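You operate a simulated robot arm through the tools that you are given. There is no shell and no other tool. Be economical: measure what you need, move in short steps, check, and stop when the job is done.

Carry out the task below with a simulated two-armed robot. There is one attempt and no reset: what you move stays moved.

TASK
Turn the yellow air freshener to SHUT and put it in the crate; set the purple one to LOW.
Fine: hold each one while you turn its dial, and stand the purple one on the oak wall shelf. Set down upright: what you pick out.

It is judged by the outcome, as a careful person would: the job done as asked, and still so three seconds after it is handed in. It fails if anything else is knocked over, pushed out of place, dropped, spilled or broken.

THE ROBOT
Two 7-joint arms with two-finger parallel grippers on one trunk, on a base that drives. Base frame: it is fixed to the floor where the robot stands at the start and does not move with it; the origin is under the middle of the robot, x ahead of it, y to its left, z up. Units: mm, degrees, N and s.
The left shoulder is at the start at [70, 130, 1282], the right one opposite. With the tool pointing down near the work surface each hand reaches from about 100 to 440 mm from the robot's upright axis, wherever it stands, measured 20 degrees to its own side. Places, roughly: inside of the grey crate [500, -600, 800]; purple freshener dial [500, -100, 900]; top of the oak wall shelf [700, -200, 1200]; yellow freshener dial [500, 100, 900]. Payload 1.57 kg a hand.
The tool frame of a hand sits at the grasp point between the pads (the TCP): z along the fingers, y along the line on which they close. The tips reach 30 mm beyond it. The gripper opens to 80 mm. The fingers are 17 mm wide and 12 mm thick; the gripper's body (40 by 82 mm) begins 80 mm behind the TCP.
Orientation is told as [roll, pitch, yaw] about the base's x, y, z axes, in that order, counted from this pose: with the fingers straight down and closing along the base's y, the tool's x points along the base's -x, its y along +y and its z along -z.

THE INTERFACE
- The arms move only by the tool move_arm. It takes "left_steps", "right_steps" or both (then of equal length, played together; a hand with none holds still); each is one flat list of numbers, 6 for each row, row after row: the shift along the base's x, y, z in units of 200 mm (1.0 is 200 mm), then the turn, a rotation vector about the base's x, y, z in units of 120 degrees (1.0 is 120 degrees). In form: [x, y, z, ax, ay, az, x, y, z, ax, ay, az, ...]. A call has 1 to 10 rows; each row is the pose to reach, as a shift and turn from the pose commanded when the call began. "left_claw" and "right_claw" are, for a hand that has rows, the closure, from 0 (fully open) to 1 (shut), set as the call begins (left out, the last holds). A call with a number of a shift or a turn outside -1 to 1 is refused whole. Each row takes 0.2 s and may step no farther than 50 mm and 8.6 degrees from the row before; otherwise, or with a gripper value out of range, the whole call is refused. A pose out of reach is approached as far as the arm can. The call stops where the force on the tool passes 40 N (or 10 N more than at its start, if that is more) or the arm is blocked; 0.2 s more then pass. Each finger travels about 108 mm/s and halts on what it meets, pressing with about 43 N; the grip force reading is that of the motor and also rises with nothing between the fingers. The clock runs only during rows and for 0.2 s after the last one: add rows that repeat a pose to give the fingers time. The reply holds the time, the measured pose of the TCP, the force on the tool along the base axes, the opening and the grip force, in the units named above and with some noise, with the torque about the TCP (base axes, N m) and any sound that the robot's microphone picked up, and new pictures: "show" is both (left out), scene, wrist or none (wrist: the cameras of the hands that moved).
- Cameras (640 x 400 px; columns grow to the right, rows downward): "scene" is now at [129.9, -14.2, 1490.7]; the picture's right is [-0.16, -0.99, 0.00], its down [-0.62, 0.10, -0.78] and it looks along [0.77, -0.12, -0.63] (base axes); focal length 230 px, centre (320, 200). "left" rides on the left gripper at [72, 7, -122] in its tool frame; the picture's right is [-0.09, 1.00, 0.00], its down [-0.84, -0.08, -0.54] and it looks along [-0.54, -0.05, 0.84] (tool axes); focal length 238 px, centre (320, 200). "right" rides on the right gripper at [72, -7, -122] in its tool frame; the picture's right is [0.09, 1.00, 0.00], its down [-0.84, 0.08, -0.54] and it looks along [-0.54, 0.05, 0.84] (tool axes); focal length 238 px, centre (320, 200).
- move_column(by): slides the trunk up (or, below 0, down) by that many mm; the arms and the scene camera ride with it, the base frame stays. It gives what a move gives, with no picture.
- drive_base(legs): drives the robot by 1 to 6 legs, each [ahead, left, turn to the left] in mm, mm and degrees, along the robot's own axes; the way and the turn of a leg run together, so that a leg with both is an arc; at most 1500 mm and 180 degrees a leg. The arms and the cameras ride along, it lands a little off, and it stops where it bumps. It gives what a move gives, and a new picture of the scene camera.
- pan_tilt(pan, tilt): turns the head with the scene camera to pan (to the left, within 86 degrees either way) and tilt (down, from -29 to 69), counted from straight ahead of the robot. It gives what a move gives, and a new picture of the scene camera.
- locate(camera, pixels): there is no depth. For up to 12 entries [column, row, z] of the newest picture of that camera ("zoom" is the newest enlarged one), the place [x, y] in the base frame at which the ray of that pixel passes the height z, good to about 2 mm, but the place of the scene camera against the robot may be out by one fixed shift of up to 18 mm in any direction. It takes no simulated time.
- zoom(camera, box): a new picture of the part [left, top, right, bottom] of that camera's present view, enlarged. It takes no simulated time.
- job_done(): hands the job in; it is judged then, once.

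Work in short steps. Measure before you move; look again where a grasp or a placing could have gone wrong, and mend it. You have 80 turns and 260 pictures in all, those below and enlarged ones among them. Open the grippers and draw the arms clear of the work before you hand the job in, unless the task says otherwise; then end with one line.

The tools are called by a JSON object that holds its "name" and its "arguments". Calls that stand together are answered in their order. move_arm: Moves the arms, as the interface text tells. Its arguments: {"type":"object","properties":{"left_steps":{"type":"array","items":{"type":"number"}},"left_claw":{"type":"number"},"right_steps":{"type":"array","items":{"type":"number"}},"right_claw":{"type":"number"},"show":{"type":"string","enum":["both","scene","wrist","none"]}},"required":[]} The other tools are called the same way: move_column (by) slides the trunk up or down; drive_base (legs) drives the base; pan_tilt (pan, tilt) turns the head that bears the scene camera; locate (camera, pixels) gives the place at which the rays of pixels pass given heights; zoom (camera, box) takes an enlarged picture of a part of a camera's view; job_done () hands the job in.

At the start:

```text
t: 0.0
left_tool_pos: [309.7, 109.3, 1361.8]
left_tool_rot: [0.1, 0.1, 0.0]
left_wrist_force: [-0.3, -0.8, 0.3]
left_ft_torque: [-0.04, 0.0, 0.01]
left_gripper_width: 80.0
left_gripper_force: 0.1
right_tool_pos: [282.7, -166.6, 1361.5]
right_tool_rot: [0.0, 0.0, 0.0]
right_wrist_force: [0.3, 0.9, -0.2]
right_ft_torque: [0.02, 0.02, -0.02]
right_gripper_width: 79.9
right_gripper_force: 0.0
trunk travel left (down, up): [-911.0, 29.0]
robot x, y, heading: [2.1, -0.6, 0.1]
head pan, tilt: [-9.0, 38.7]
```

scene: 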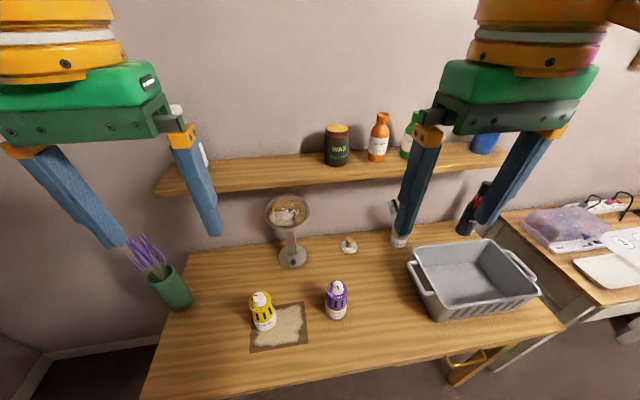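
right: 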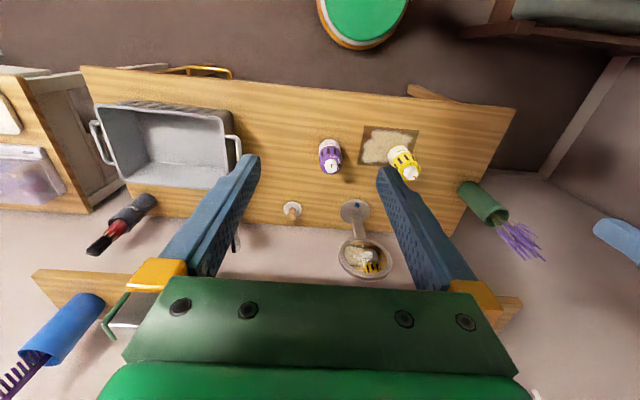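
left: 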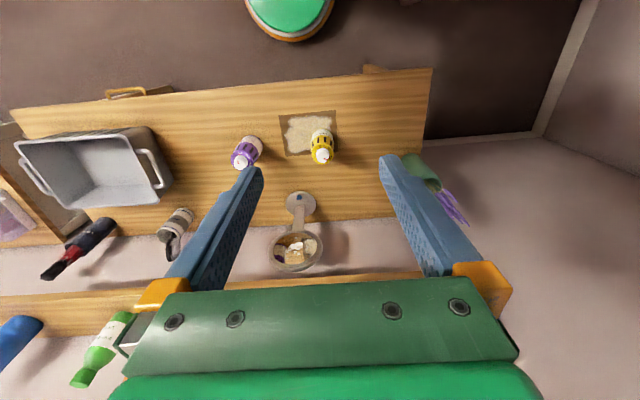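

The yellow freshener is near scene (263,312), the purple near (336,300), and the shelf spans rows 150-190. I zoom to read the dials and see the shelf's free space.

{"name": "zoom", "arguments": {"camera": "scene", "box": [235, 270, 363, 350]}}

{"name": "zoom", "arguments": {"camera": "left", "box": [220, 110, 348, 190]}}

{"name": "zoom", "arguments": {"camera": "scene", "box": [150, 80, 534, 320]}}

```text
5.00 times, centred on (299, 310) of scene
```

zoom: 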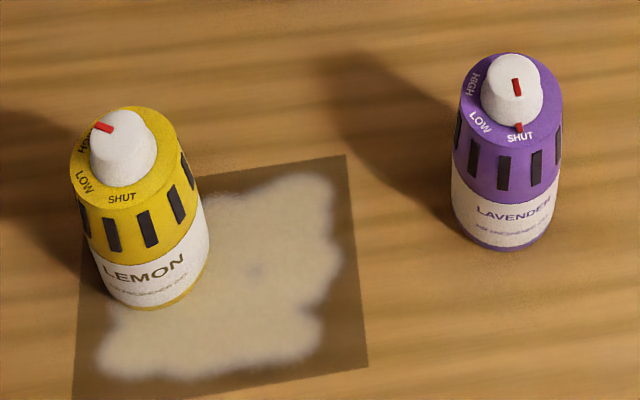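

```text
5.00 times, centred on (284, 150) of left
```

zoom: 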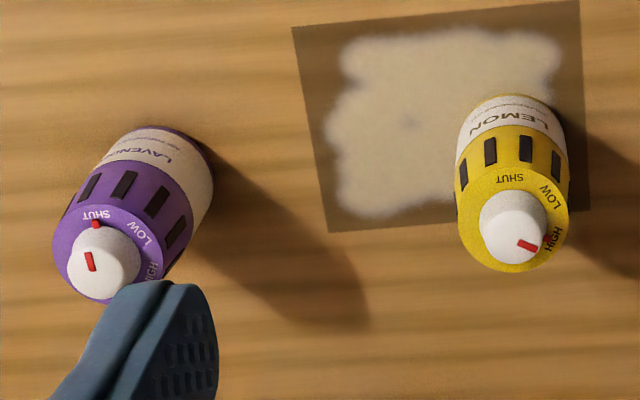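

```text
1.67 times, centred on (342, 200) of scene
```

zoom: 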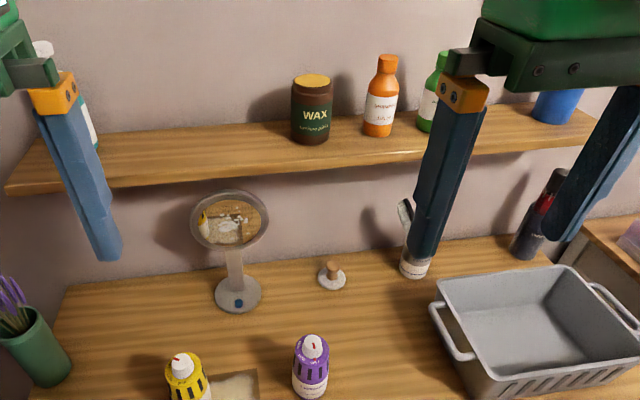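

Yellow points at HIGH and purple at SHUT; going SHUT→LOW→HIGH runs clockwise seen from above. I zoom in on the right camera for triangulation.

{"name": "zoom", "arguments": {"camera": "right", "box": [300, 115, 428, 195]}}

{"name": "locate", "arguments": {"camera": "left", "pixels": [[238, 162.4, 860], [238, 162.4, 900], [238, 162.4, 940], [322.6, 157.5, 860], [322.6, 157.5, 900], [322.6, 157.5, 940]]}}

{"name": "locate", "arguments": {"camera": "scene", "pixels": [[338, 287.5, 860], [338, 287.5, 900], [338, 287.5, 940], [256, 296, 900], [335, 320, 770], [335, 320, 800], [414, 282, 800], [190, 250, 800], [145, 395, 800], [560, 325, 800]]}}

```text
5.00 times, centred on (364, 155) of right
```

zoom: 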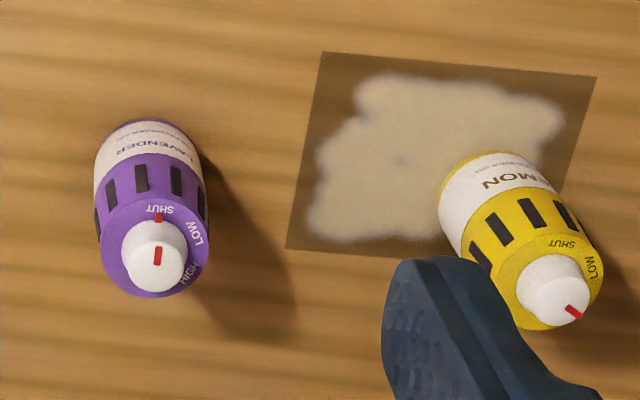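

```text
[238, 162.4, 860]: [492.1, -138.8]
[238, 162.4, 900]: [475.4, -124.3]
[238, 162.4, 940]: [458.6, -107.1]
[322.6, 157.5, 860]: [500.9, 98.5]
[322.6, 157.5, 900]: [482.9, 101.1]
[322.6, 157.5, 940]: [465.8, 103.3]
```

```text
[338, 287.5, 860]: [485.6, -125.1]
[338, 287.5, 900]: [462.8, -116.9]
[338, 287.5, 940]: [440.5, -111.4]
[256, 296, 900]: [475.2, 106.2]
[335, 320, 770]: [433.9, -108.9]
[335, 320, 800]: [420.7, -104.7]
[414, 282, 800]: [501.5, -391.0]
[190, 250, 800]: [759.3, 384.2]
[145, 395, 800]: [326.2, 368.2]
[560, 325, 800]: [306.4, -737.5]
```

Locate the same knob tops and base points in the right camera.

{"name": "locate", "arguments": {"camera": "right", "pixels": [[330.4, 169.6, 860], [330.4, 169.6, 900], [330.4, 169.6, 940], [412.6, 174, 860], [412.6, 174, 900], [412.6, 174, 940], [327, 140, 770], [327, 140, 800]]}}

{"name": "locate", "arguments": {"camera": "left", "pixels": [[278.5, 115.5, 780], [278.5, 115.5, 800], [278.5, 115.5, 820], [286, 156, 780], [286, 156, 800], [286, 156, 820]]}}

{"name": "locate", "arguments": {"camera": "right", "pixels": [[364.6, 125.4, 780], [364.6, 125.4, 800], [364.6, 125.4, 820], [357.2, 164.6, 780], [357.2, 164.6, 800], [357.2, 164.6, 820]]}}

```text
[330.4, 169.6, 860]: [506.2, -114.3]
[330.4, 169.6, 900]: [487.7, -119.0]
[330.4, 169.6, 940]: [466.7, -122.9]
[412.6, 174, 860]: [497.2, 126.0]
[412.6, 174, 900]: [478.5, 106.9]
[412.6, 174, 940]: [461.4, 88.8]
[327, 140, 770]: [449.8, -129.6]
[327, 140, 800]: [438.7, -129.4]
```

```text
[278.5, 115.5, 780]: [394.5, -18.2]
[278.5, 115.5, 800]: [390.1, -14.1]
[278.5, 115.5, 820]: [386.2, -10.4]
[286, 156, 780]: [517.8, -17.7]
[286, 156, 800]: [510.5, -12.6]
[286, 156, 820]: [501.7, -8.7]
```

```text
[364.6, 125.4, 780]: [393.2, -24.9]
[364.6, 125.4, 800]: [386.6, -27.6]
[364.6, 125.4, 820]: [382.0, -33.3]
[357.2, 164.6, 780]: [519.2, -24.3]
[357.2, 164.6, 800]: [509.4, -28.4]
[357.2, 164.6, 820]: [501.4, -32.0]
```

Triangulation gives table z≈762, knob tops z≈911, purple ≈(476,-120), yellow ≈(476,102). I look down to see how much room there is for the base at the table.

{"name": "pan_tilt", "arguments": {"pan": 0, "tilt": 69}}

{"name": "locate", "arguments": {"camera": "right", "pixels": [[362, 50, 0], [362, 50, 200], [82, 68, 762], [516, 108, 762], [362, 0, 0], [318, 10, 100], [408, 10, 100]]}}

```text
t: 0.9
left_tool_pos: [310.1, 110.3, 1356.4]
left_tool_rot: [0.0, 0.0, 0.0]
left_wrist_force: [0.6, 0.3, 1.0]
left_ft_torque: [-0.01, 0.0, 0.0]
left_gripper_width: 79.8
left_gripper_force: 0.1
right_tool_pos: [283.1, -167.7, 1356.4]
right_tool_rot: [0.0, -0.1, 0.0]
right_wrist_force: [0.1, 0.3, -0.3]
right_ft_torque: [0.0, 0.0, -0.03]
right_gripper_width: 80.0
right_gripper_force: 0.1
trunk travel left (down, up): [-911.0, 29.0]
robot x, y, heading: [3.8, -0.1, 0.3]
head pan, tilt: [0.0, 68.8]
```

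scene: 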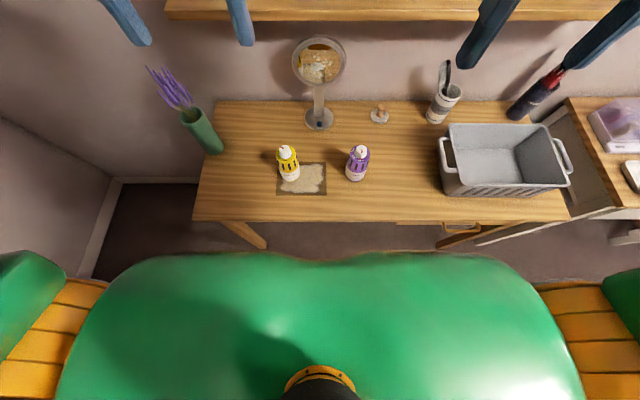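

```text
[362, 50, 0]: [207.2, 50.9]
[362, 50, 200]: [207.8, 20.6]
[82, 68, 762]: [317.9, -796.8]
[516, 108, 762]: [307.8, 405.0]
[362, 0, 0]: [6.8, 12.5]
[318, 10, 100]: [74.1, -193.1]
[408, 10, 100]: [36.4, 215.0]
```

The base is a ~205 mm disc and the table is open underneath. I check where the front-left leg meets the floor before driving closer.

{"name": "locate", "arguments": {"camera": "scene", "pixels": [[262, 248, 0], [262, 248, 400], [225, 222, 740], [440, 246, 0], [440, 246, 500], [442, 175, 880], [572, 187, 880], [552, 124, 880], [450, 126, 880]]}}

{"name": "zoom", "arguments": {"camera": "scene", "box": [180, 100, 580, 350]}}

```text
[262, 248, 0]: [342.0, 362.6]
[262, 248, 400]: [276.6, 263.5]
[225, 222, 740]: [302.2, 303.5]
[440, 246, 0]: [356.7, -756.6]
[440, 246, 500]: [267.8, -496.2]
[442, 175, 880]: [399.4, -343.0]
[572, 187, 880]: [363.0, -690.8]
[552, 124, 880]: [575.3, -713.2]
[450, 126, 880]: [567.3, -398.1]
```

```text
1.60 times, centred on (380, 225) of scene
```

zoom: 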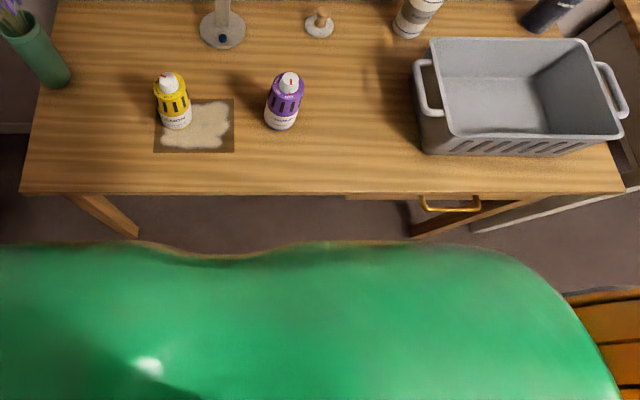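

Legs are outside y≈+330 and the base path is clear. I drive ahead 118 and left 60 so the yellow one stands about 355 ahead of the robot.

{"name": "drive_base", "arguments": {"legs": [[118, 60, 0]]}}

```text
t: 2.3
left_tool_pos: [425.7, 168.7, 1358.0]
left_tool_rot: [0.0, -0.2, -0.1]
left_wrist_force: [0.2, 0.2, 0.7]
left_ft_torque: [0.01, -0.01, 0.0]
left_gripper_width: 80.0
left_gripper_force: 0.2
right_tool_pos: [399.3, -107.7, 1356.5]
right_tool_rot: [0.2, -0.2, 0.0]
right_wrist_force: [-0.9, -0.5, 0.2]
right_ft_torque: [0.0, -0.01, -0.01]
right_gripper_width: 80.2
right_gripper_force: 0.0
trunk travel left (down, up): [-911.0, 29.0]
robot x, y, heading: [119.2, 64.8, -0.0]
head pan, tilt: [0.0, 68.8]
```

scene: 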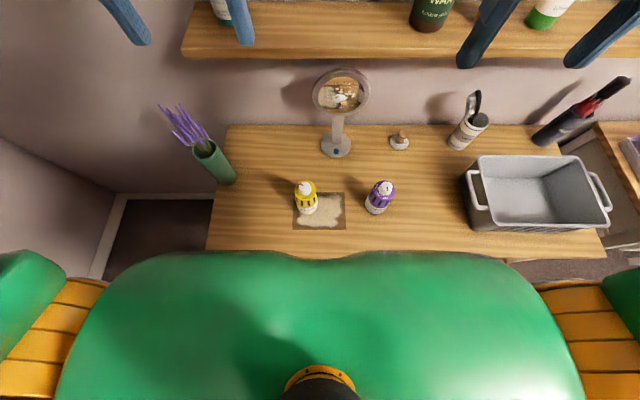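

Base landed at (119,65). I tilt the right hand forward 50° while lowering it beside the yellow one's approach line.

{"name": "move_arm", "arguments": {"right_steps": [-0.042, 0.049, -0.143, 0, -0.06, 0, -0.084, 0.097, -0.286, 0, -0.119, 0, -0.126, 0.146, -0.429, 0, -0.179, 0, -0.169, 0.194, -0.571, 0, -0.238, 0, -0.211, 0.243, -0.714, 0, -0.298, 0, -0.253, 0.291, -0.857, 0, -0.357, 0, -0.295, 0.34, -1.0, 0, -0.417, 0], "right_claw": 0, "show": "both"}}

```text
t: 3.4
left_tool_pos: [432.8, 171.8, 1344.6]
left_tool_rot: [-0.1, 0.1, -0.1]
left_wrist_force: [0.8, 0.2, -0.4]
left_ft_torque: [0.01, 0.0, 0.02]
left_gripper_width: 79.9
left_gripper_force: 0.0
right_tool_pos: [380.0, -62.5, 1236.6]
right_tool_rot: [-1.7, -31.6, 2.0]
right_wrist_force: [134.4, -10.9, -160.7]
right_ft_torque: [0.99, -15.84, 1.83]
right_gripper_width: 79.9
right_gripper_force: 0.0
right hand out of reach, approached as far as the arm can: row 5
trunk travel left (down, up): [-911.0, 29.0]
robot x, y, heading: [119.2, 61.7, 0.2]
head pan, tilt: [0.0, 68.8]
stopped in row 5 (right hand): the force on the tool passed its limit at 221 N (the readings are from after the stop); the commanded pose is now the measured one
```

scene: 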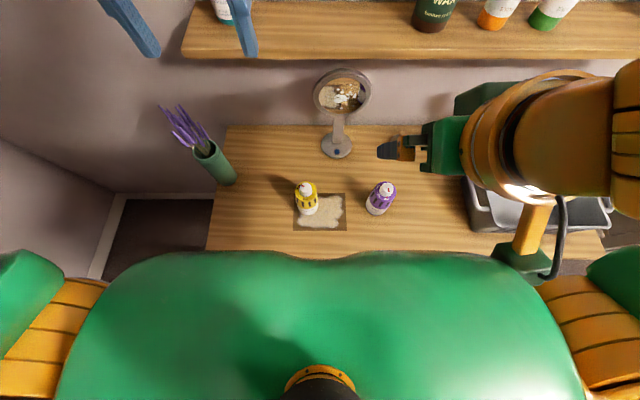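
right: 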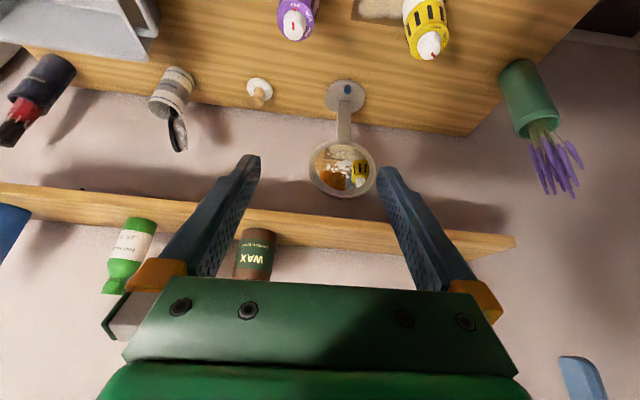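

The hand's back hit the torso while pitching (force +x). I move forward away from it and yaw +60° so the hand comes in from the right side instead.

{"name": "move_arm", "arguments": {"right_steps": [0.1, -0.05, 0.0, 0, 0, 0.03, 0.2, -0.1, 0, 0, 0, 0.09, 0.25, -0.15, 0, 0, 0, 0.155, 0.25, -0.2, 0, 0, 0, 0.22, 0.25, -0.25, 0, 0, 0, 0.285, 0.25, -0.3, 0, 0, 0, 0.35, 0.25, -0.35, 0, 0, 0, 0.415, 0.25, -0.4, 0, 0, 0, 0.48], "show": "both"}}

```text
t: 3.6
left_tool_pos: [431.5, 170.3, 1338.2]
left_tool_rot: [0.0, 0.3, -0.1]
left_wrist_force: [-0.7, -0.3, 1.2]
left_ft_torque: [0.02, -0.05, -0.02]
left_gripper_width: 80.3
left_gripper_force: 0.1
right_tool_pos: [383.1, -60.6, 1233.0]
right_tool_rot: [0.1, -31.7, 0.5]
right_wrist_force: [0.2, -0.2, -0.8]
right_ft_torque: [0.02, 0.01, 0.01]
right_gripper_width: 79.7
right_gripper_force: 0.1
trunk travel left (down, up): [-911.0, 29.0]
robot x, y, heading: [119.3, 60.9, 0.0]
head pan, tilt: [0.0, 68.8]
stopped in row 1 (right hand): the force on the tool passed its limit at 228 N (the readings are from after the stop); the commanded pose is now the measured one
```

scene: 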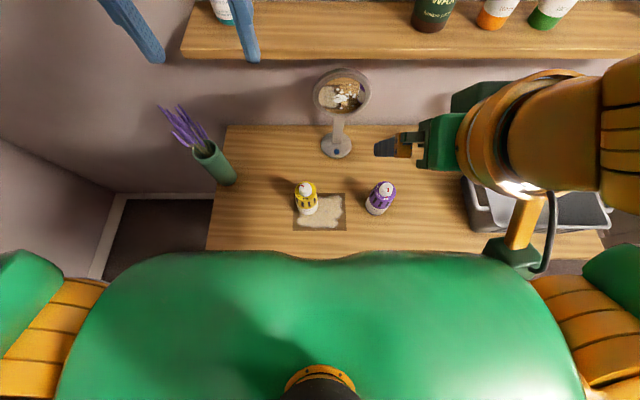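
right: 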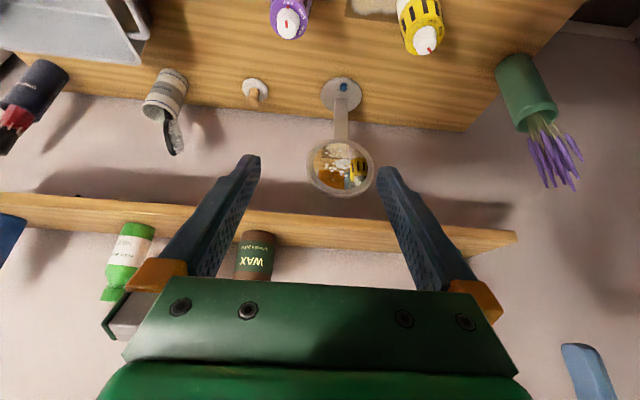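

The contact is now released (force ≈0). I repeat the forward move with yaw, slower at first.

{"name": "move_arm", "arguments": {"right_steps": [0.03, -0.02, 0.0, 0, 0, 0.0, 0.1, -0.05, 0, 0, 0, 0.03, 0.15, -0.1, 0, 0, 0, 0.09, 0.2, -0.15, 0, 0, 0, 0.155, 0.25, -0.2, 0, 0, 0, 0.22, 0.25, -0.25, 0, 0, 0, 0.285, 0.25, -0.3, 0, 0, 0, 0.35, 0.25, -0.35, 0, 0, 0, 0.415, 0.25, -0.4, 0, 0, 0, 0.48], "show": "both"}}

```text
t: 5.6
left_tool_pos: [434.4, 171.7, 1336.9]
left_tool_rot: [0.0, 0.2, -0.1]
left_wrist_force: [-0.5, -0.3, -0.5]
left_ft_torque: [0.0, 0.02, 0.0]
left_gripper_width: 80.1
left_gripper_force: 0.0
right_tool_pos: [418.1, -116.7, 1235.3]
right_tool_rot: [-1.0, -31.6, 59.5]
right_wrist_force: [-0.9, 0.9, 1.1]
right_ft_torque: [0.02, 0.03, -0.03]
right_gripper_width: 80.3
right_gripper_force: 0.0
right hand out of reach, approached as far as the arm can: row 1, 8, 9
trunk travel left (down, up): [-911.0, 29.0]
robot x, y, heading: [117.4, 60.2, -0.4]
head pan, tilt: [0.0, 68.8]
```

scene: 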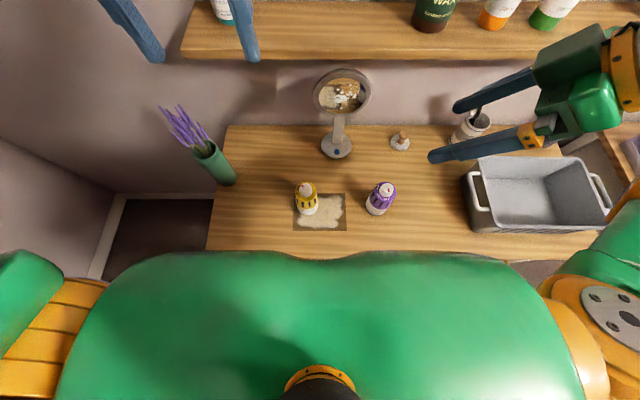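
right: 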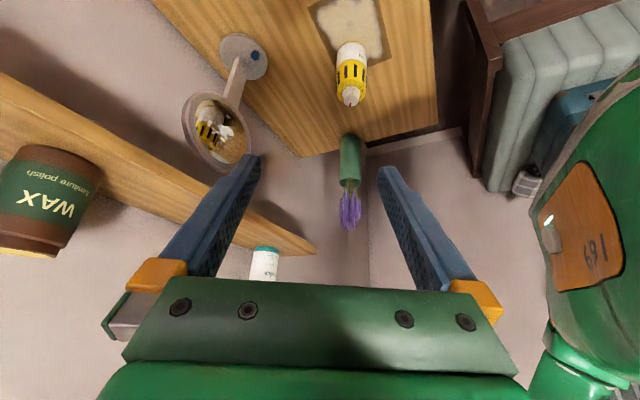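

Yaw 59.5° reached and clear. I lower to z≈1045 and tilt further to 50°, moving toward the yellow one's approach line.

{"name": "move_arm", "arguments": {"right_steps": [0.007, 0.047, -0.19, 0.026, -0.015, 0, 0.014, 0.094, -0.38, 0.052, -0.03, 0, 0.021, 0.141, -0.57, 0.078, -0.045, 0, 0.028, 0.188, -0.76, 0.104, -0.06, 0, 0.035, 0.235, -0.95, 0.13, -0.075, 0], "show": "both"}}

```text
t: 6.8
left_tool_pos: [432.1, 169.3, 1338.7]
left_tool_rot: [0.0, 0.0, -0.1]
left_wrist_force: [-0.9, -0.4, -0.2]
left_ft_torque: [0.03, -0.06, 0.01]
left_gripper_width: 80.2
left_gripper_force: 0.0
right_tool_pos: [413.5, -82.1, 1183.0]
right_tool_rot: [2.1, -44.0, 53.0]
right_wrist_force: [0.1, 0.1, 0.3]
right_ft_torque: [-0.05, 0.0, 0.01]
right_gripper_width: 79.8
right_gripper_force: 0.1
right hand out of reach, approached as far as the arm can: row 1, 2, 3, 4, 5
trunk travel left (down, up): [-911.0, 29.0]
robot x, y, heading: [119.7, 55.7, -0.0]
head pan, tilt: [0.0, 68.8]
```

scene: 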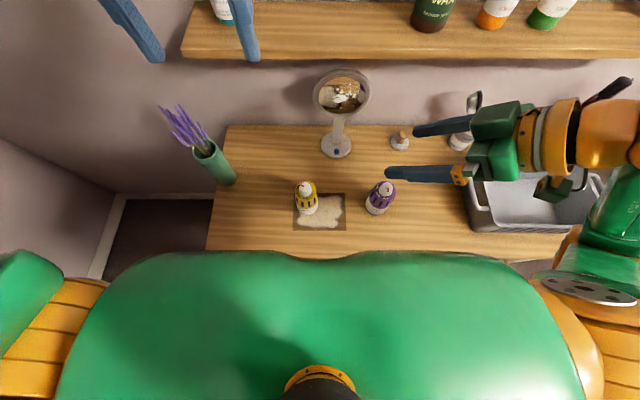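
right: 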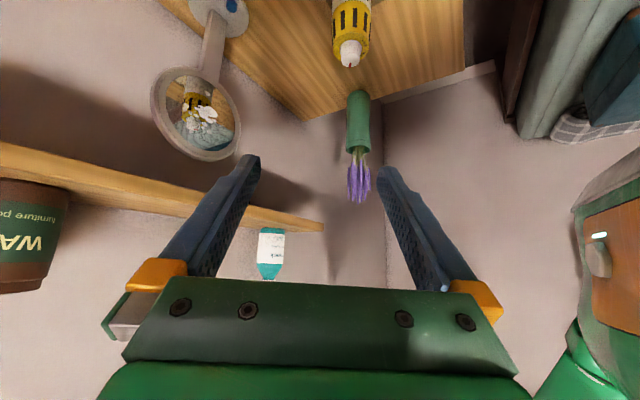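

The arm is folded tight near its shoulder, so it lagged. I move outward (ahead and down) with no turn to unfold it.

{"name": "move_arm", "arguments": {"right_steps": [0.1, -0.02, -0.15, 0, 0, 0, 0.15, -0.04, -0.3, 0, 0, 0, 0.2, -0.06, -0.45, 0, 0, 0, 0.2, -0.08, -0.6, 0, 0, 0, 0.2, -0.1, -0.75, 0, 0, 0, 0.2, -0.1, -0.75, 0, 0, 0], "show": "both"}}

```text
t: 8.2
left_tool_pos: [433.1, 170.2, 1338.5]
left_tool_rot: [-0.1, 0.0, -0.1]
left_wrist_force: [0.1, 0.4, -0.1]
left_ft_torque: [0.0, 0.02, 0.01]
left_gripper_width: 80.0
left_gripper_force: 0.0
right_tool_pos: [412.9, -80.4, 1182.8]
right_tool_rot: [2.1, -43.9, 53.0]
right_wrist_force: [0.6, 0.0, 0.6]
right_ft_torque: [0.02, -0.01, -0.02]
right_gripper_width: 80.1
right_gripper_force: 0.1
right hand out of reach, approached as far as the arm can: row 1, 2, 3, 4, 5, 6
trunk travel left (down, up): [-911.0, 29.0]
robot x, y, heading: [119.0, 62.4, 0.1]
head pan, tilt: [0.0, 68.8]
```

scene: 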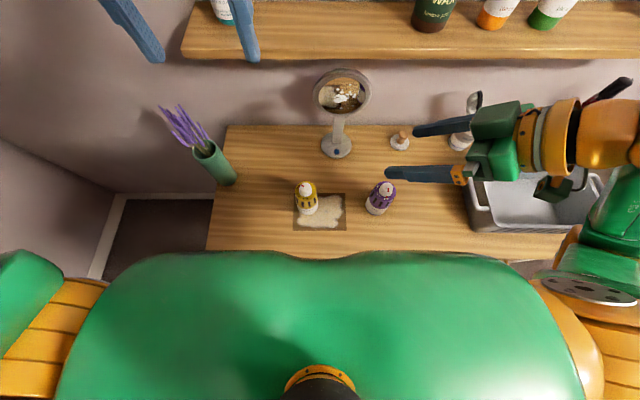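
right: 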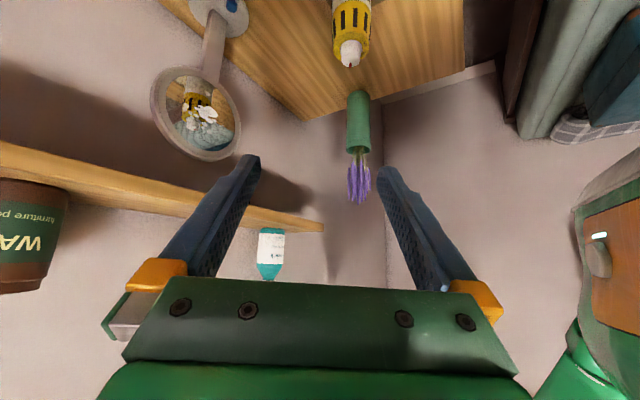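

Stuck at a joint limit. I take back the tilt by ~25° and some yaw, then descend.

{"name": "move_arm", "arguments": {"right_steps": [0.0, 0.0, 0.0, -0.05, 0.03, 0, 0.02, 0, 0, -0.1, 0.06, 0, 0.04, 0, 0, -0.15, 0.09, 0, 0.06, 0, 0, -0.2, 0.12, 0, 0.06, 0, -0.2, -0.2, 0.12, 0, 0.06, 0, -0.4, -0.2, 0.12, 0, 0.06, 0, -0.6, -0.2, 0.12, 0, 0.06, 0, -0.8, -0.2, 0.12, 0], "show": "scene"}}

```text
t: 10.0
left_tool_pos: [432.2, 170.2, 1338.8]
left_tool_rot: [-0.2, 0.1, -0.1]
left_wrist_force: [-0.3, 1.2, -1.0]
left_ft_torque: [-0.02, -0.01, -0.02]
left_gripper_width: 79.9
left_gripper_force: 0.1
right_tool_pos: [431.1, -81.5, 1021.9]
right_tool_rot: [-0.8, -16.1, 54.6]
right_wrist_force: [1.0, 0.8, 0.0]
right_ft_torque: [-0.03, -0.04, 0.02]
right_gripper_width: 80.3
right_gripper_force: 0.1
trunk travel left (down, up): [-911.0, 29.0]
robot x, y, heading: [121.3, 59.0, 0.2]
head pan, tilt: [0.0, 68.8]
```

scene: 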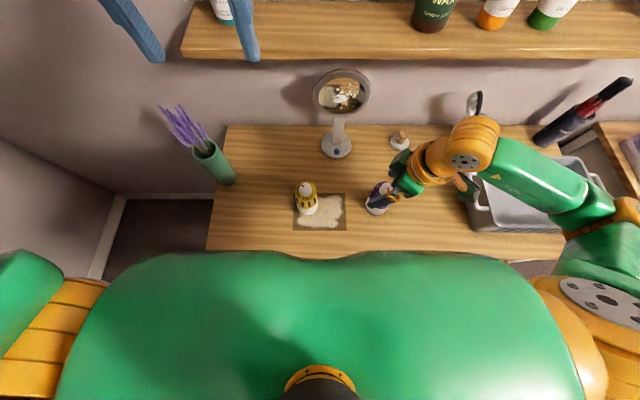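

Now free at (431,-82,1022). I tilt back to about 50° while moving left toward the yellow one's standoff.

{"name": "move_arm", "arguments": {"right_steps": [-0.005, 0.1, -0.0, 0.038, -0.027, 0, -0.01, 0.2, -0.05, 0.077, -0.055, 0, -0.02, 0.3, -0.1, 0.115, -0.082, 0, -0.03, 0.4, -0.2, 0.154, -0.11, 0, -0.035, 0.45, -0.25, 0.192, -0.137, 0, -0.04, 0.5, -0.3, 0.231, -0.164, 0, -0.04, 0.5, -0.3, 0.231, -0.164, 0], "show": "both"}}

```text
t: 11.6
left_tool_pos: [432.7, 170.6, 1339.1]
left_tool_rot: [-0.1, 0.1, -0.2]
left_wrist_force: [-0.2, 0.0, -0.2]
left_ft_torque: [0.03, -0.01, -0.03]
left_gripper_width: 80.1
left_gripper_force: 0.0
right_tool_pos: [420.8, 19.6, 964.3]
right_tool_rot: [-0.8, -50.0, 54.7]
right_wrist_force: [-0.8, 0.1, 0.8]
right_ft_torque: [-0.02, 0.02, 0.02]
right_gripper_width: 80.1
right_gripper_force: 0.0
trunk travel left (down, up): [-911.0, 29.0]
robot x, y, heading: [119.2, 61.6, -0.0]
head pan, tilt: [0.0, 68.8]
```

scene: 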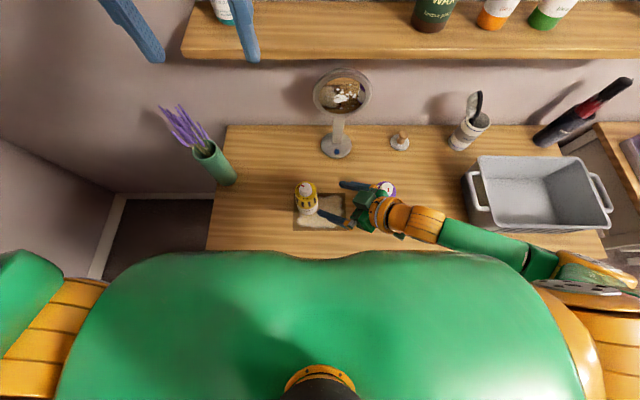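
right: 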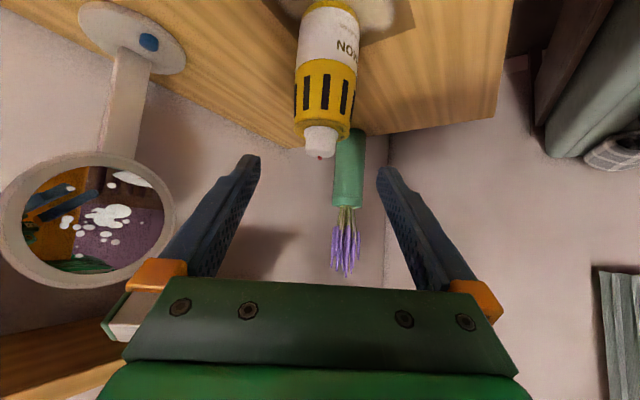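

Pose reached. I measure the yellow one from this close view: knob tip (319,143), body edges at row 95 (294/357).

{"name": "locate", "arguments": {"camera": "right", "pixels": [[319, 143, 905], [294, 95, 850], [357, 95, 850], [297, 60, 820], [357, 60, 820], [319, 155, 911], [326, 128, 885]]}}

{"name": "zoom", "arguments": {"camera": "right", "box": [240, 0, 400, 200]}}

```text
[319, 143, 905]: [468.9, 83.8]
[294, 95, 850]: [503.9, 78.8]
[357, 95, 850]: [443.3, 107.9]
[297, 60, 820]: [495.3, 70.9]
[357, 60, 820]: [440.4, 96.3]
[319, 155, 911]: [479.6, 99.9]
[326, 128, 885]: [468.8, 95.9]
```

```text
2.00 times, centred on (320, 100) of right
```

zoom: 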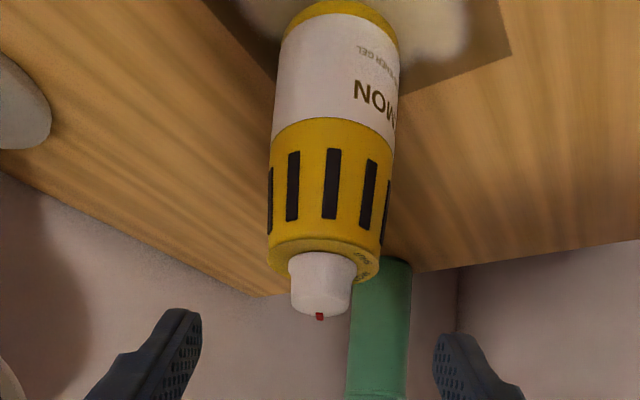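

Body ≈62-65 mm wide; axis ≈(476,101). I slide the open fingers along their own line to TCP (476,101,845).

{"name": "move_arm", "arguments": {"right_steps": [-0.015, 0, -0.18, 0, 0, 0, 0.058, 0.101, -0.284, 0, 0, 0, 0.13, 0.2025, -0.3875, 0, 0, 0, 0.2025, 0.304, -0.49, 0, 0, 0, 0.275, 0.405, -0.595, 0, 0, 0, 0.275, 0.405, -0.595, 0, 0, 0], "show": "both"}}

```text
t: 13.0
left_tool_pos: [433.2, 170.3, 1338.5]
left_tool_rot: [0.0, 0.0, -0.1]
left_wrist_force: [-0.1, -0.4, -0.8]
left_ft_torque: [-0.04, 0.0, 0.02]
left_gripper_width: 79.8
left_gripper_force: 0.2
right_tool_pos: [474.4, 100.2, 842.8]
right_tool_rot: [-0.8, -50.1, 54.6]
right_wrist_force: [0.1, 0.2, -0.2]
right_ft_torque: [-0.03, -0.01, 0.02]
right_gripper_width: 79.9
right_gripper_force: 0.0
trunk travel left (down, up): [-911.0, 29.0]
robot x, y, heading: [123.2, 60.7, -0.1]
head pan, tilt: [0.0, 68.8]
```

scene: 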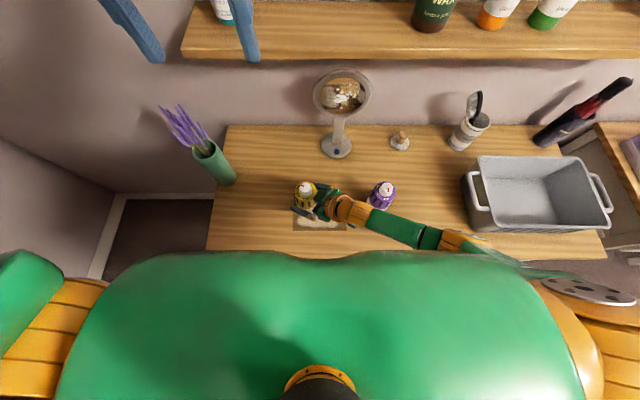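
right: 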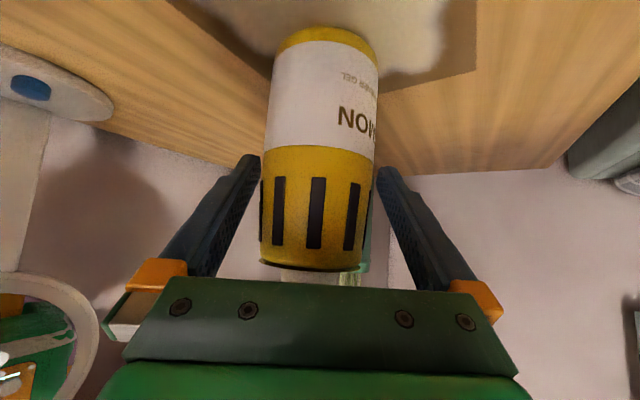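

The yellow body is centred between the pads. I close the right gripper.

{"name": "move_arm", "arguments": {"right_steps": [0, 0, 0, 0, 0, 0, 0, 0, 0, 0, 0, 0, 0, 0, 0, 0, 0, 0], "right_claw": 1, "show": "both"}}

{"name": "zoom", "arguments": {"camera": "left", "box": [180, 60, 420, 210]}}

```text
t: 13.8
left_tool_pos: [433.0, 170.2, 1339.3]
left_tool_rot: [-0.1, 0.0, -0.1]
left_wrist_force: [0.2, 0.2, 0.8]
left_ft_torque: [0.01, -0.01, 0.0]
left_gripper_width: 79.7
left_gripper_force: 0.0
right_tool_pos: [475.6, 99.2, 844.9]
right_tool_rot: [-0.8, -50.1, 54.6]
right_wrist_force: [0.3, -0.7, 1.4]
right_ft_torque: [0.01, 0.01, -0.01]
right_gripper_width: 64.9
right_gripper_force: 43.5
trunk travel left (down, up): [-911.0, 29.0]
robot x, y, heading: [118.0, 59.8, 0.1]
head pan, tilt: [0.0, 68.8]
```

scene: 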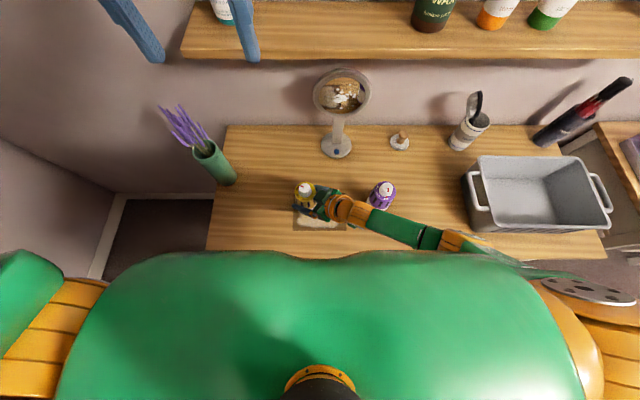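
right: 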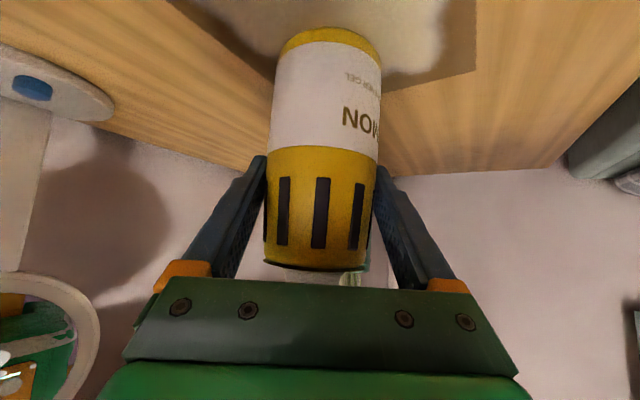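

```text
2.67 times, centred on (300, 135) of left
```

zoom: 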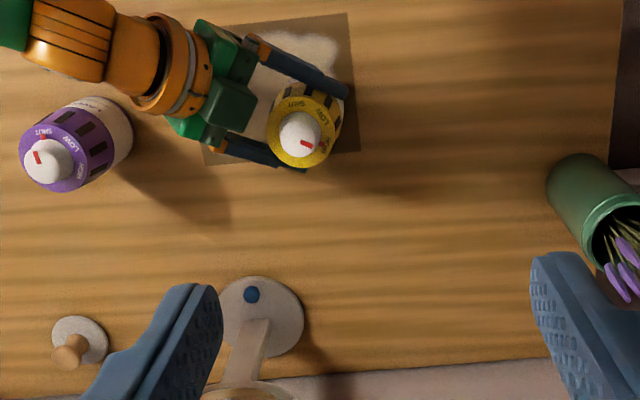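

Yellow is held (65 mm wide). Now the left hand moves over the knob, pre-yawed −60°; the magnifier base is checked as an obstacle too.

{"name": "locate", "arguments": {"camera": "left", "pixels": [[277.5, 176, 765], [292.8, 110.5, 911], [293, 109, 890]]}}

{"name": "move_arm", "arguments": {"left_steps": [0.027, -0.044, -0.119, 0, 0, -0.0625, 0.053, -0.0875, -0.2375, 0, 0, -0.125, 0.08, -0.131, -0.356, 0, 0, -0.1875, 0.1065, -0.175, -0.475, 0, 0, -0.25, 0.133, -0.219, -0.594, 0, 0, -0.3125, 0.16, -0.2625, -0.7125, 0, 0, -0.375, 0.186, -0.306, -0.831, 0, 0, -0.4375, 0.213, -0.35, -0.95, 0, 0, -0.5], "left_claw": 0, "show": "both"}}

```text
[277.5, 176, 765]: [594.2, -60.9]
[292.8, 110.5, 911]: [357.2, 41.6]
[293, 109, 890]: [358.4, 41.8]
```

```text
t: 15.6
left_tool_pos: [473.5, 100.0, 1148.0]
left_tool_rot: [0.0, -0.1, -60.1]
left_wrist_force: [-0.5, -0.4, 0.1]
left_ft_torque: [-0.06, -0.04, 0.0]
left_gripper_width: 80.0
left_gripper_force: 0.0
right_tool_pos: [475.1, 99.7, 844.5]
right_tool_rot: [-0.9, -50.1, 54.6]
right_wrist_force: [-1.1, -0.5, 2.6]
right_ft_torque: [0.12, 0.15, 0.05]
right_gripper_width: 64.7
right_gripper_force: 43.0
trunk travel left (down, up): [-911.0, 29.0]
robot x, y, heading: [116.2, 60.4, 0.1]
head pan, tilt: [0.0, 68.8]
```

scene: 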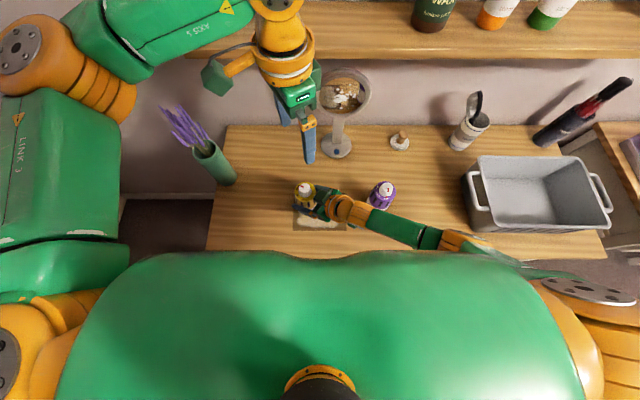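
left: 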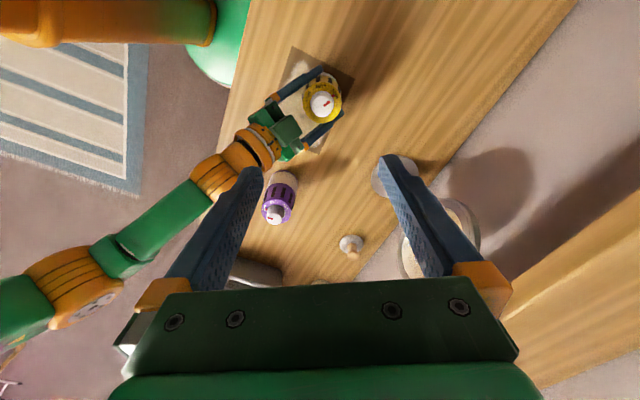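

Hand is above at z 1148. I zoom in on the dial and locate the knob and magnifier with the current picture.

{"name": "zoom", "arguments": {"camera": "left", "box": [272, 55, 372, 155]}}

{"name": "locate", "arguments": {"camera": "left", "pixels": [[322, 104, 911], [385, 180, 765], [440, 235, 1000], [408, 195, 1000], [270, 218, 911]]}}

```text
4.00 times, centred on (322, 105) of left
```

zoom: 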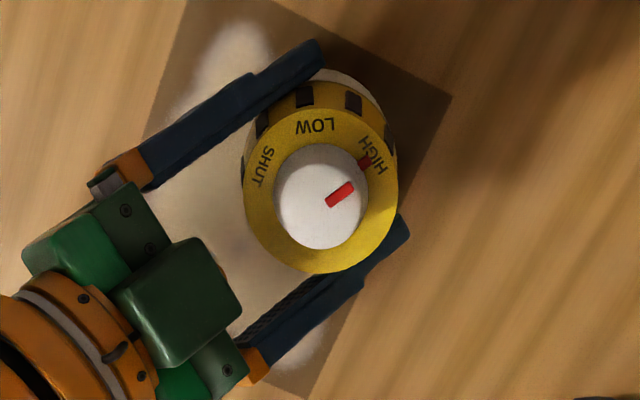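

```text
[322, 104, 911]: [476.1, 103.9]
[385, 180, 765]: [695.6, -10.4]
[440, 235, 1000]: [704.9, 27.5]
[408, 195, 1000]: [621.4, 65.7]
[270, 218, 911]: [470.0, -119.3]
```

Dial is clear: pointer at HIGH, SHUT is ~140° counter-clockwise. Knob ≈39 mm wide at (475.5,101). I narrow the left claw to ~54 mm and descend.

{"name": "move_arm", "arguments": {"left_steps": [0.01, 0.005, -0.2, 0, 0, 0, 0.01, 0.005, -0.4, 0, 0, 0, 0.01, 0.005, -0.6, 0, 0, 0, 0.01, 0.005, -0.8, 0, 0, 0, 0.01, 0.005, -0.92, 0, 0, 0, 0.01, 0.005, -0.92, 0, 0, 0], "left_claw": 0.3, "show": "both"}}

```text
t: 17.0
left_tool_pos: [476.3, 99.4, 964.1]
left_tool_rot: [0.0, 0.1, -60.1]
left_wrist_force: [1.0, 0.2, 0.7]
left_ft_torque: [-0.02, 0.03, 0.01]
left_gripper_width: 55.8
left_gripper_force: 0.0
right_tool_pos: [474.2, 100.3, 843.9]
right_tool_rot: [-0.7, -50.1, 54.7]
right_wrist_force: [-0.6, -0.1, 2.9]
right_ft_torque: [0.09, 0.1, 0.03]
right_gripper_width: 64.5
right_gripper_force: 43.4
trunk travel left (down, up): [-911.0, 29.0]
robot x, y, heading: [118.5, 60.7, 0.0]
head pan, tilt: [0.0, 68.8]
```

scene: 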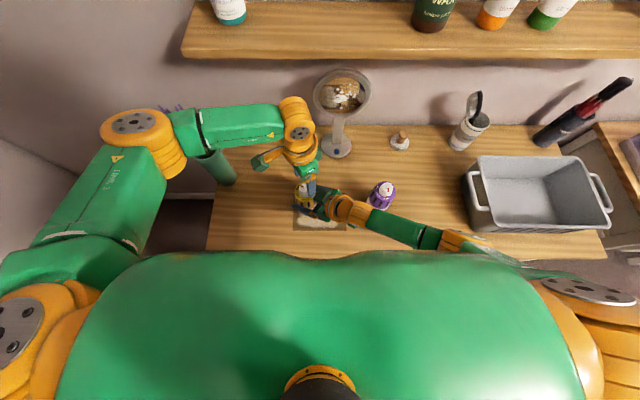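
left: 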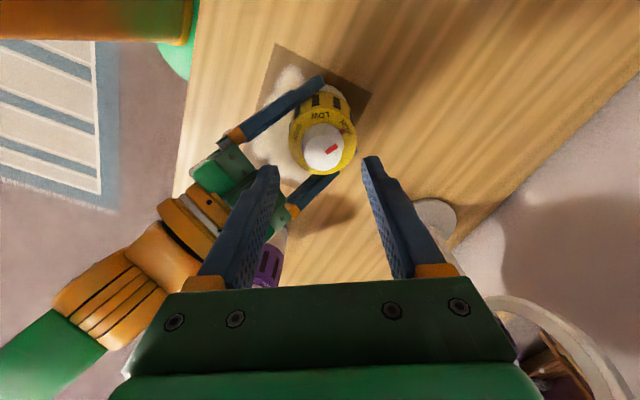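

Knob centred at (322,147) between pads at 277/364. I lower 42 mm to the knob.

{"name": "move_arm", "arguments": {"left_steps": [-0.003, 0.008, -0.11, 0, 0, 0, -0.003, 0.008, -0.21, 0, 0, 0, -0.003, 0.008, -0.21, 0, 0, 0], "show": "wrist"}}

```text
t: 17.4
left_tool_pos: [472.5, 99.2, 953.2]
left_tool_rot: [0.3, -0.5, -60.1]
left_wrist_force: [-3.7, 6.4, 42.3]
left_ft_torque: [-0.95, 1.36, -0.28]
left_gripper_width: 55.0
left_gripper_force: 0.2
right_tool_pos: [471.8, 97.5, 838.9]
right_tool_rot: [-1.5, -50.2, 54.8]
right_wrist_force: [8.9, -7.2, 2.4]
right_ft_torque: [1.91, -1.21, 0.06]
right_gripper_width: 64.8
right_gripper_force: 43.3
trunk travel left (down, up): [-911.0, 29.0]
robot x, y, heading: [119.5, 59.3, -0.1]
head pan, tilt: [0.0, 68.8]
stopped in row 1 (left hand): the force on the tool passed its limit at 73 N (the readings are from after the stop); the commanded pose is now the measured one
```

left: 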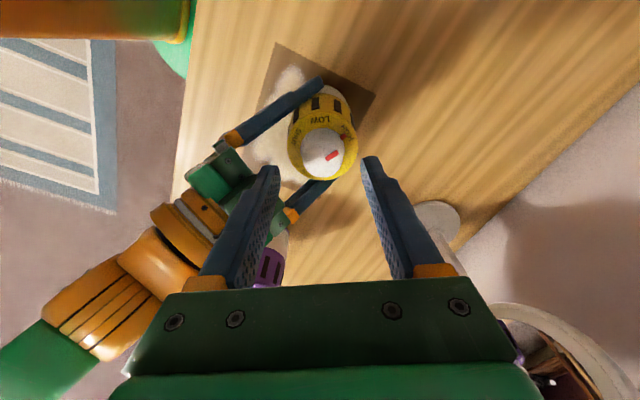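

The left finger landed on the right gripper's body (torque puts contact ~39 mm toward it). I lift and re-yaw to about +17°, so the fingers lie beside the holding hand.

{"name": "move_arm", "arguments": {"left_steps": [0.012, 0.01, 0.2, 0, 0, 0, 0.012, 0.01, 0.25, 0, 0, 0.0708, 0.012, 0.01, 0.25, 0, 0, 0.1416, 0.012, 0.01, 0.25, 0, 0, 0.2124, 0.012, 0.01, 0.25, 0, 0, 0.2832, 0.012, 0.01, 0.25, 0, 0, 0.354, 0.012, 0.01, 0.25, 0, 0, 0.4248, 0.012, 0.01, 0.25, 0, 0, 0.4956, 0.012, 0.01, 0.25, 0, 0, 0.5664, 0.012, 0.01, 0.25, 0, 0, 0.6372], "left_claw": 0.36, "show": "both"}}

```text
t: 19.0
left_tool_pos: [474.6, 101.7, 993.4]
left_tool_rot: [0.0, -0.5, -11.2]
left_wrist_force: [0.1, -0.7, 0.0]
left_ft_torque: [-0.01, 0.03, 0.01]
left_gripper_width: 51.0
left_gripper_force: 0.2
right_tool_pos: [472.4, 100.3, 839.0]
right_tool_rot: [-1.2, -51.3, 54.9]
right_wrist_force: [4.1, -2.5, 42.5]
right_ft_torque: [0.56, -0.3, 0.01]
right_gripper_width: 65.3
right_gripper_force: 42.8
trunk travel left (down, up): [-911.0, 29.0]
robot x, y, heading: [121.0, 60.6, -0.1]
head pan, tilt: [0.0, 68.8]
stopped in row 7 (right hand): the force on the tool passed its limit at 42 N (the readings are from after the stop); the commanded pose is now the measured one
```

scene: 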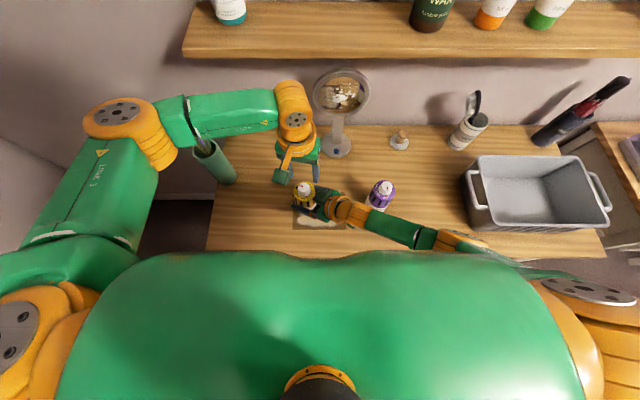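
left: 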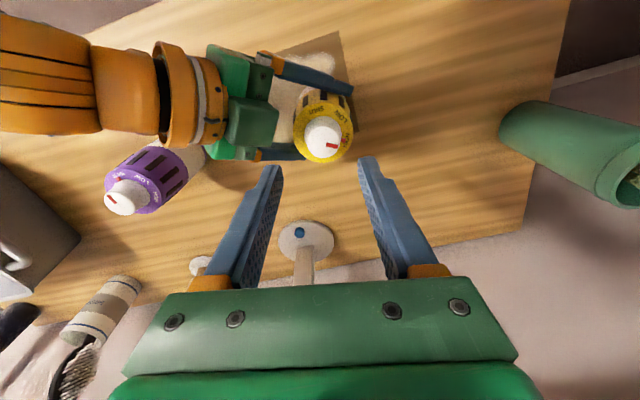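

The right hand is pressing down on the freshener (42 N up). I ease it up 4 mm while the left yaws on to +17°.

{"name": "move_arm", "arguments": {"left_steps": [0, 0, 0, 0, 0, 0.06, 0, 0, 0, 0, 0, 0.12, 0, 0, 0, 0, 0, 0.18, 0, 0, 0, 0, 0, 0.24], "right_steps": [0.005, 0, 0.01, 0, 0, 0, 0.01, 0, 0.015, 0, 0, 0, 0.01, 0, 0.015, 0, 0, 0, 0.01, 0, 0.015, 0, 0, 0], "show": "wrist"}}

```text
t: 20.0
left_tool_pos: [474.6, 106.1, 993.1]
left_tool_rot: [-0.4, -0.4, 17.8]
left_wrist_force: [0.7, -0.6, 0.3]
left_ft_torque: [0.0, 0.02, 0.01]
left_gripper_width: 51.2
left_gripper_force: 0.1
right_tool_pos: [473.0, 100.4, 837.9]
right_tool_rot: [-1.2, -50.4, 55.1]
right_wrist_force: [-1.0, 9.5, 28.2]
right_ft_torque: [1.2, 0.06, 0.11]
right_gripper_width: 65.0
right_gripper_force: 42.7
trunk travel left (down, up): [-911.0, 29.0]
robot x, y, heading: [118.0, 58.7, 0.1]
head pan, tilt: [0.0, 68.8]
```

right: 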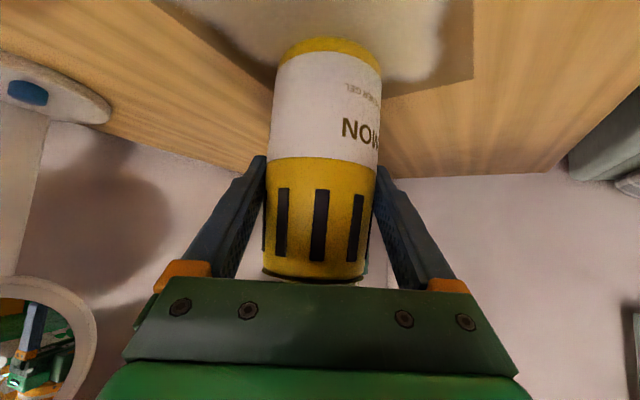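
left: 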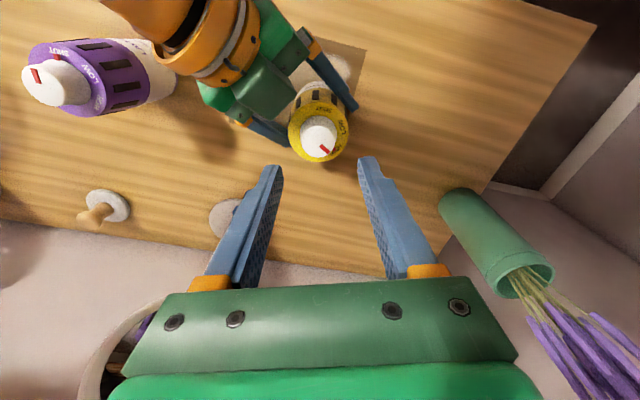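

Still some downward press; the knob appears at left px (318,137). I measure the knob and tilt before going down.

{"name": "locate", "arguments": {"camera": "left", "pixels": [[318, 136, 911], [318, 136, 905], [320, 88, 765]]}}

{"name": "zoom", "arguments": {"camera": "left", "box": [260, 60, 380, 180]}}

{"name": "move_arm", "arguments": {"right_steps": [0, 0, 0.01, 0, 0, 0, 0, 0, 0.02, 0, 0, 0, 0, 0, 0.02, 0, 0, 0], "show": "scene"}}

```text
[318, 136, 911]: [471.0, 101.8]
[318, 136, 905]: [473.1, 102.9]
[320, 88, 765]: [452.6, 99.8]
```

```text
3.33 times, centred on (320, 120) of left
```

zoom: 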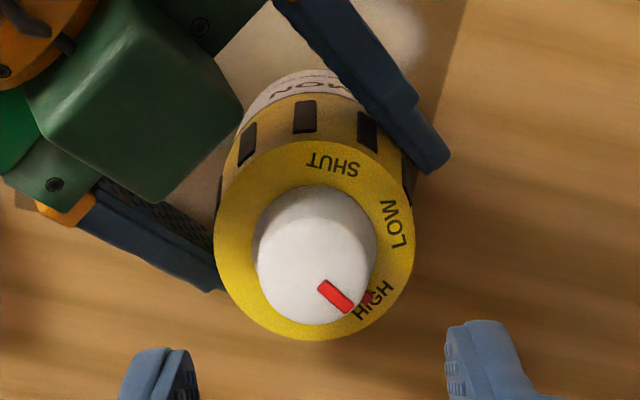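

```text
t: 20.8
left_tool_pos: [476.8, 104.1, 994.2]
left_tool_rot: [-0.2, -0.3, 17.7]
left_wrist_force: [-0.3, -0.4, 0.9]
left_ft_torque: [0.01, 0.0, 0.01]
left_gripper_width: 51.2
left_gripper_force: 0.2
right_tool_pos: [474.8, 98.1, 838.0]
right_tool_rot: [-1.2, -50.0, 54.7]
right_wrist_force: [-2.6, 3.0, 8.1]
right_ft_torque: [0.43, 0.03, 0.12]
right_gripper_width: 64.9
right_gripper_force: 42.9
trunk travel left (down, up): [-911.0, 29.0]
robot x, y, heading: [119.2, 59.9, -0.4]
head pan, tilt: [0.0, 68.8]
```

scene: 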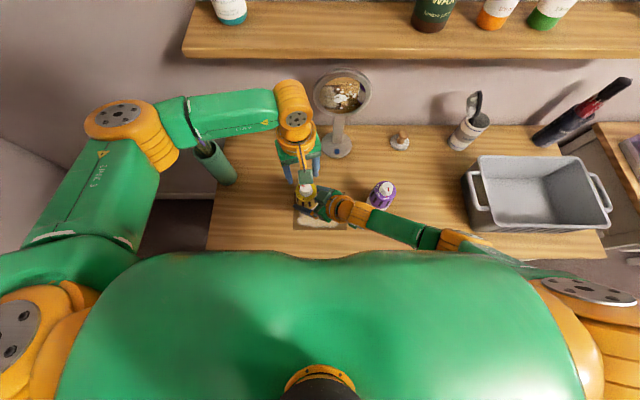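

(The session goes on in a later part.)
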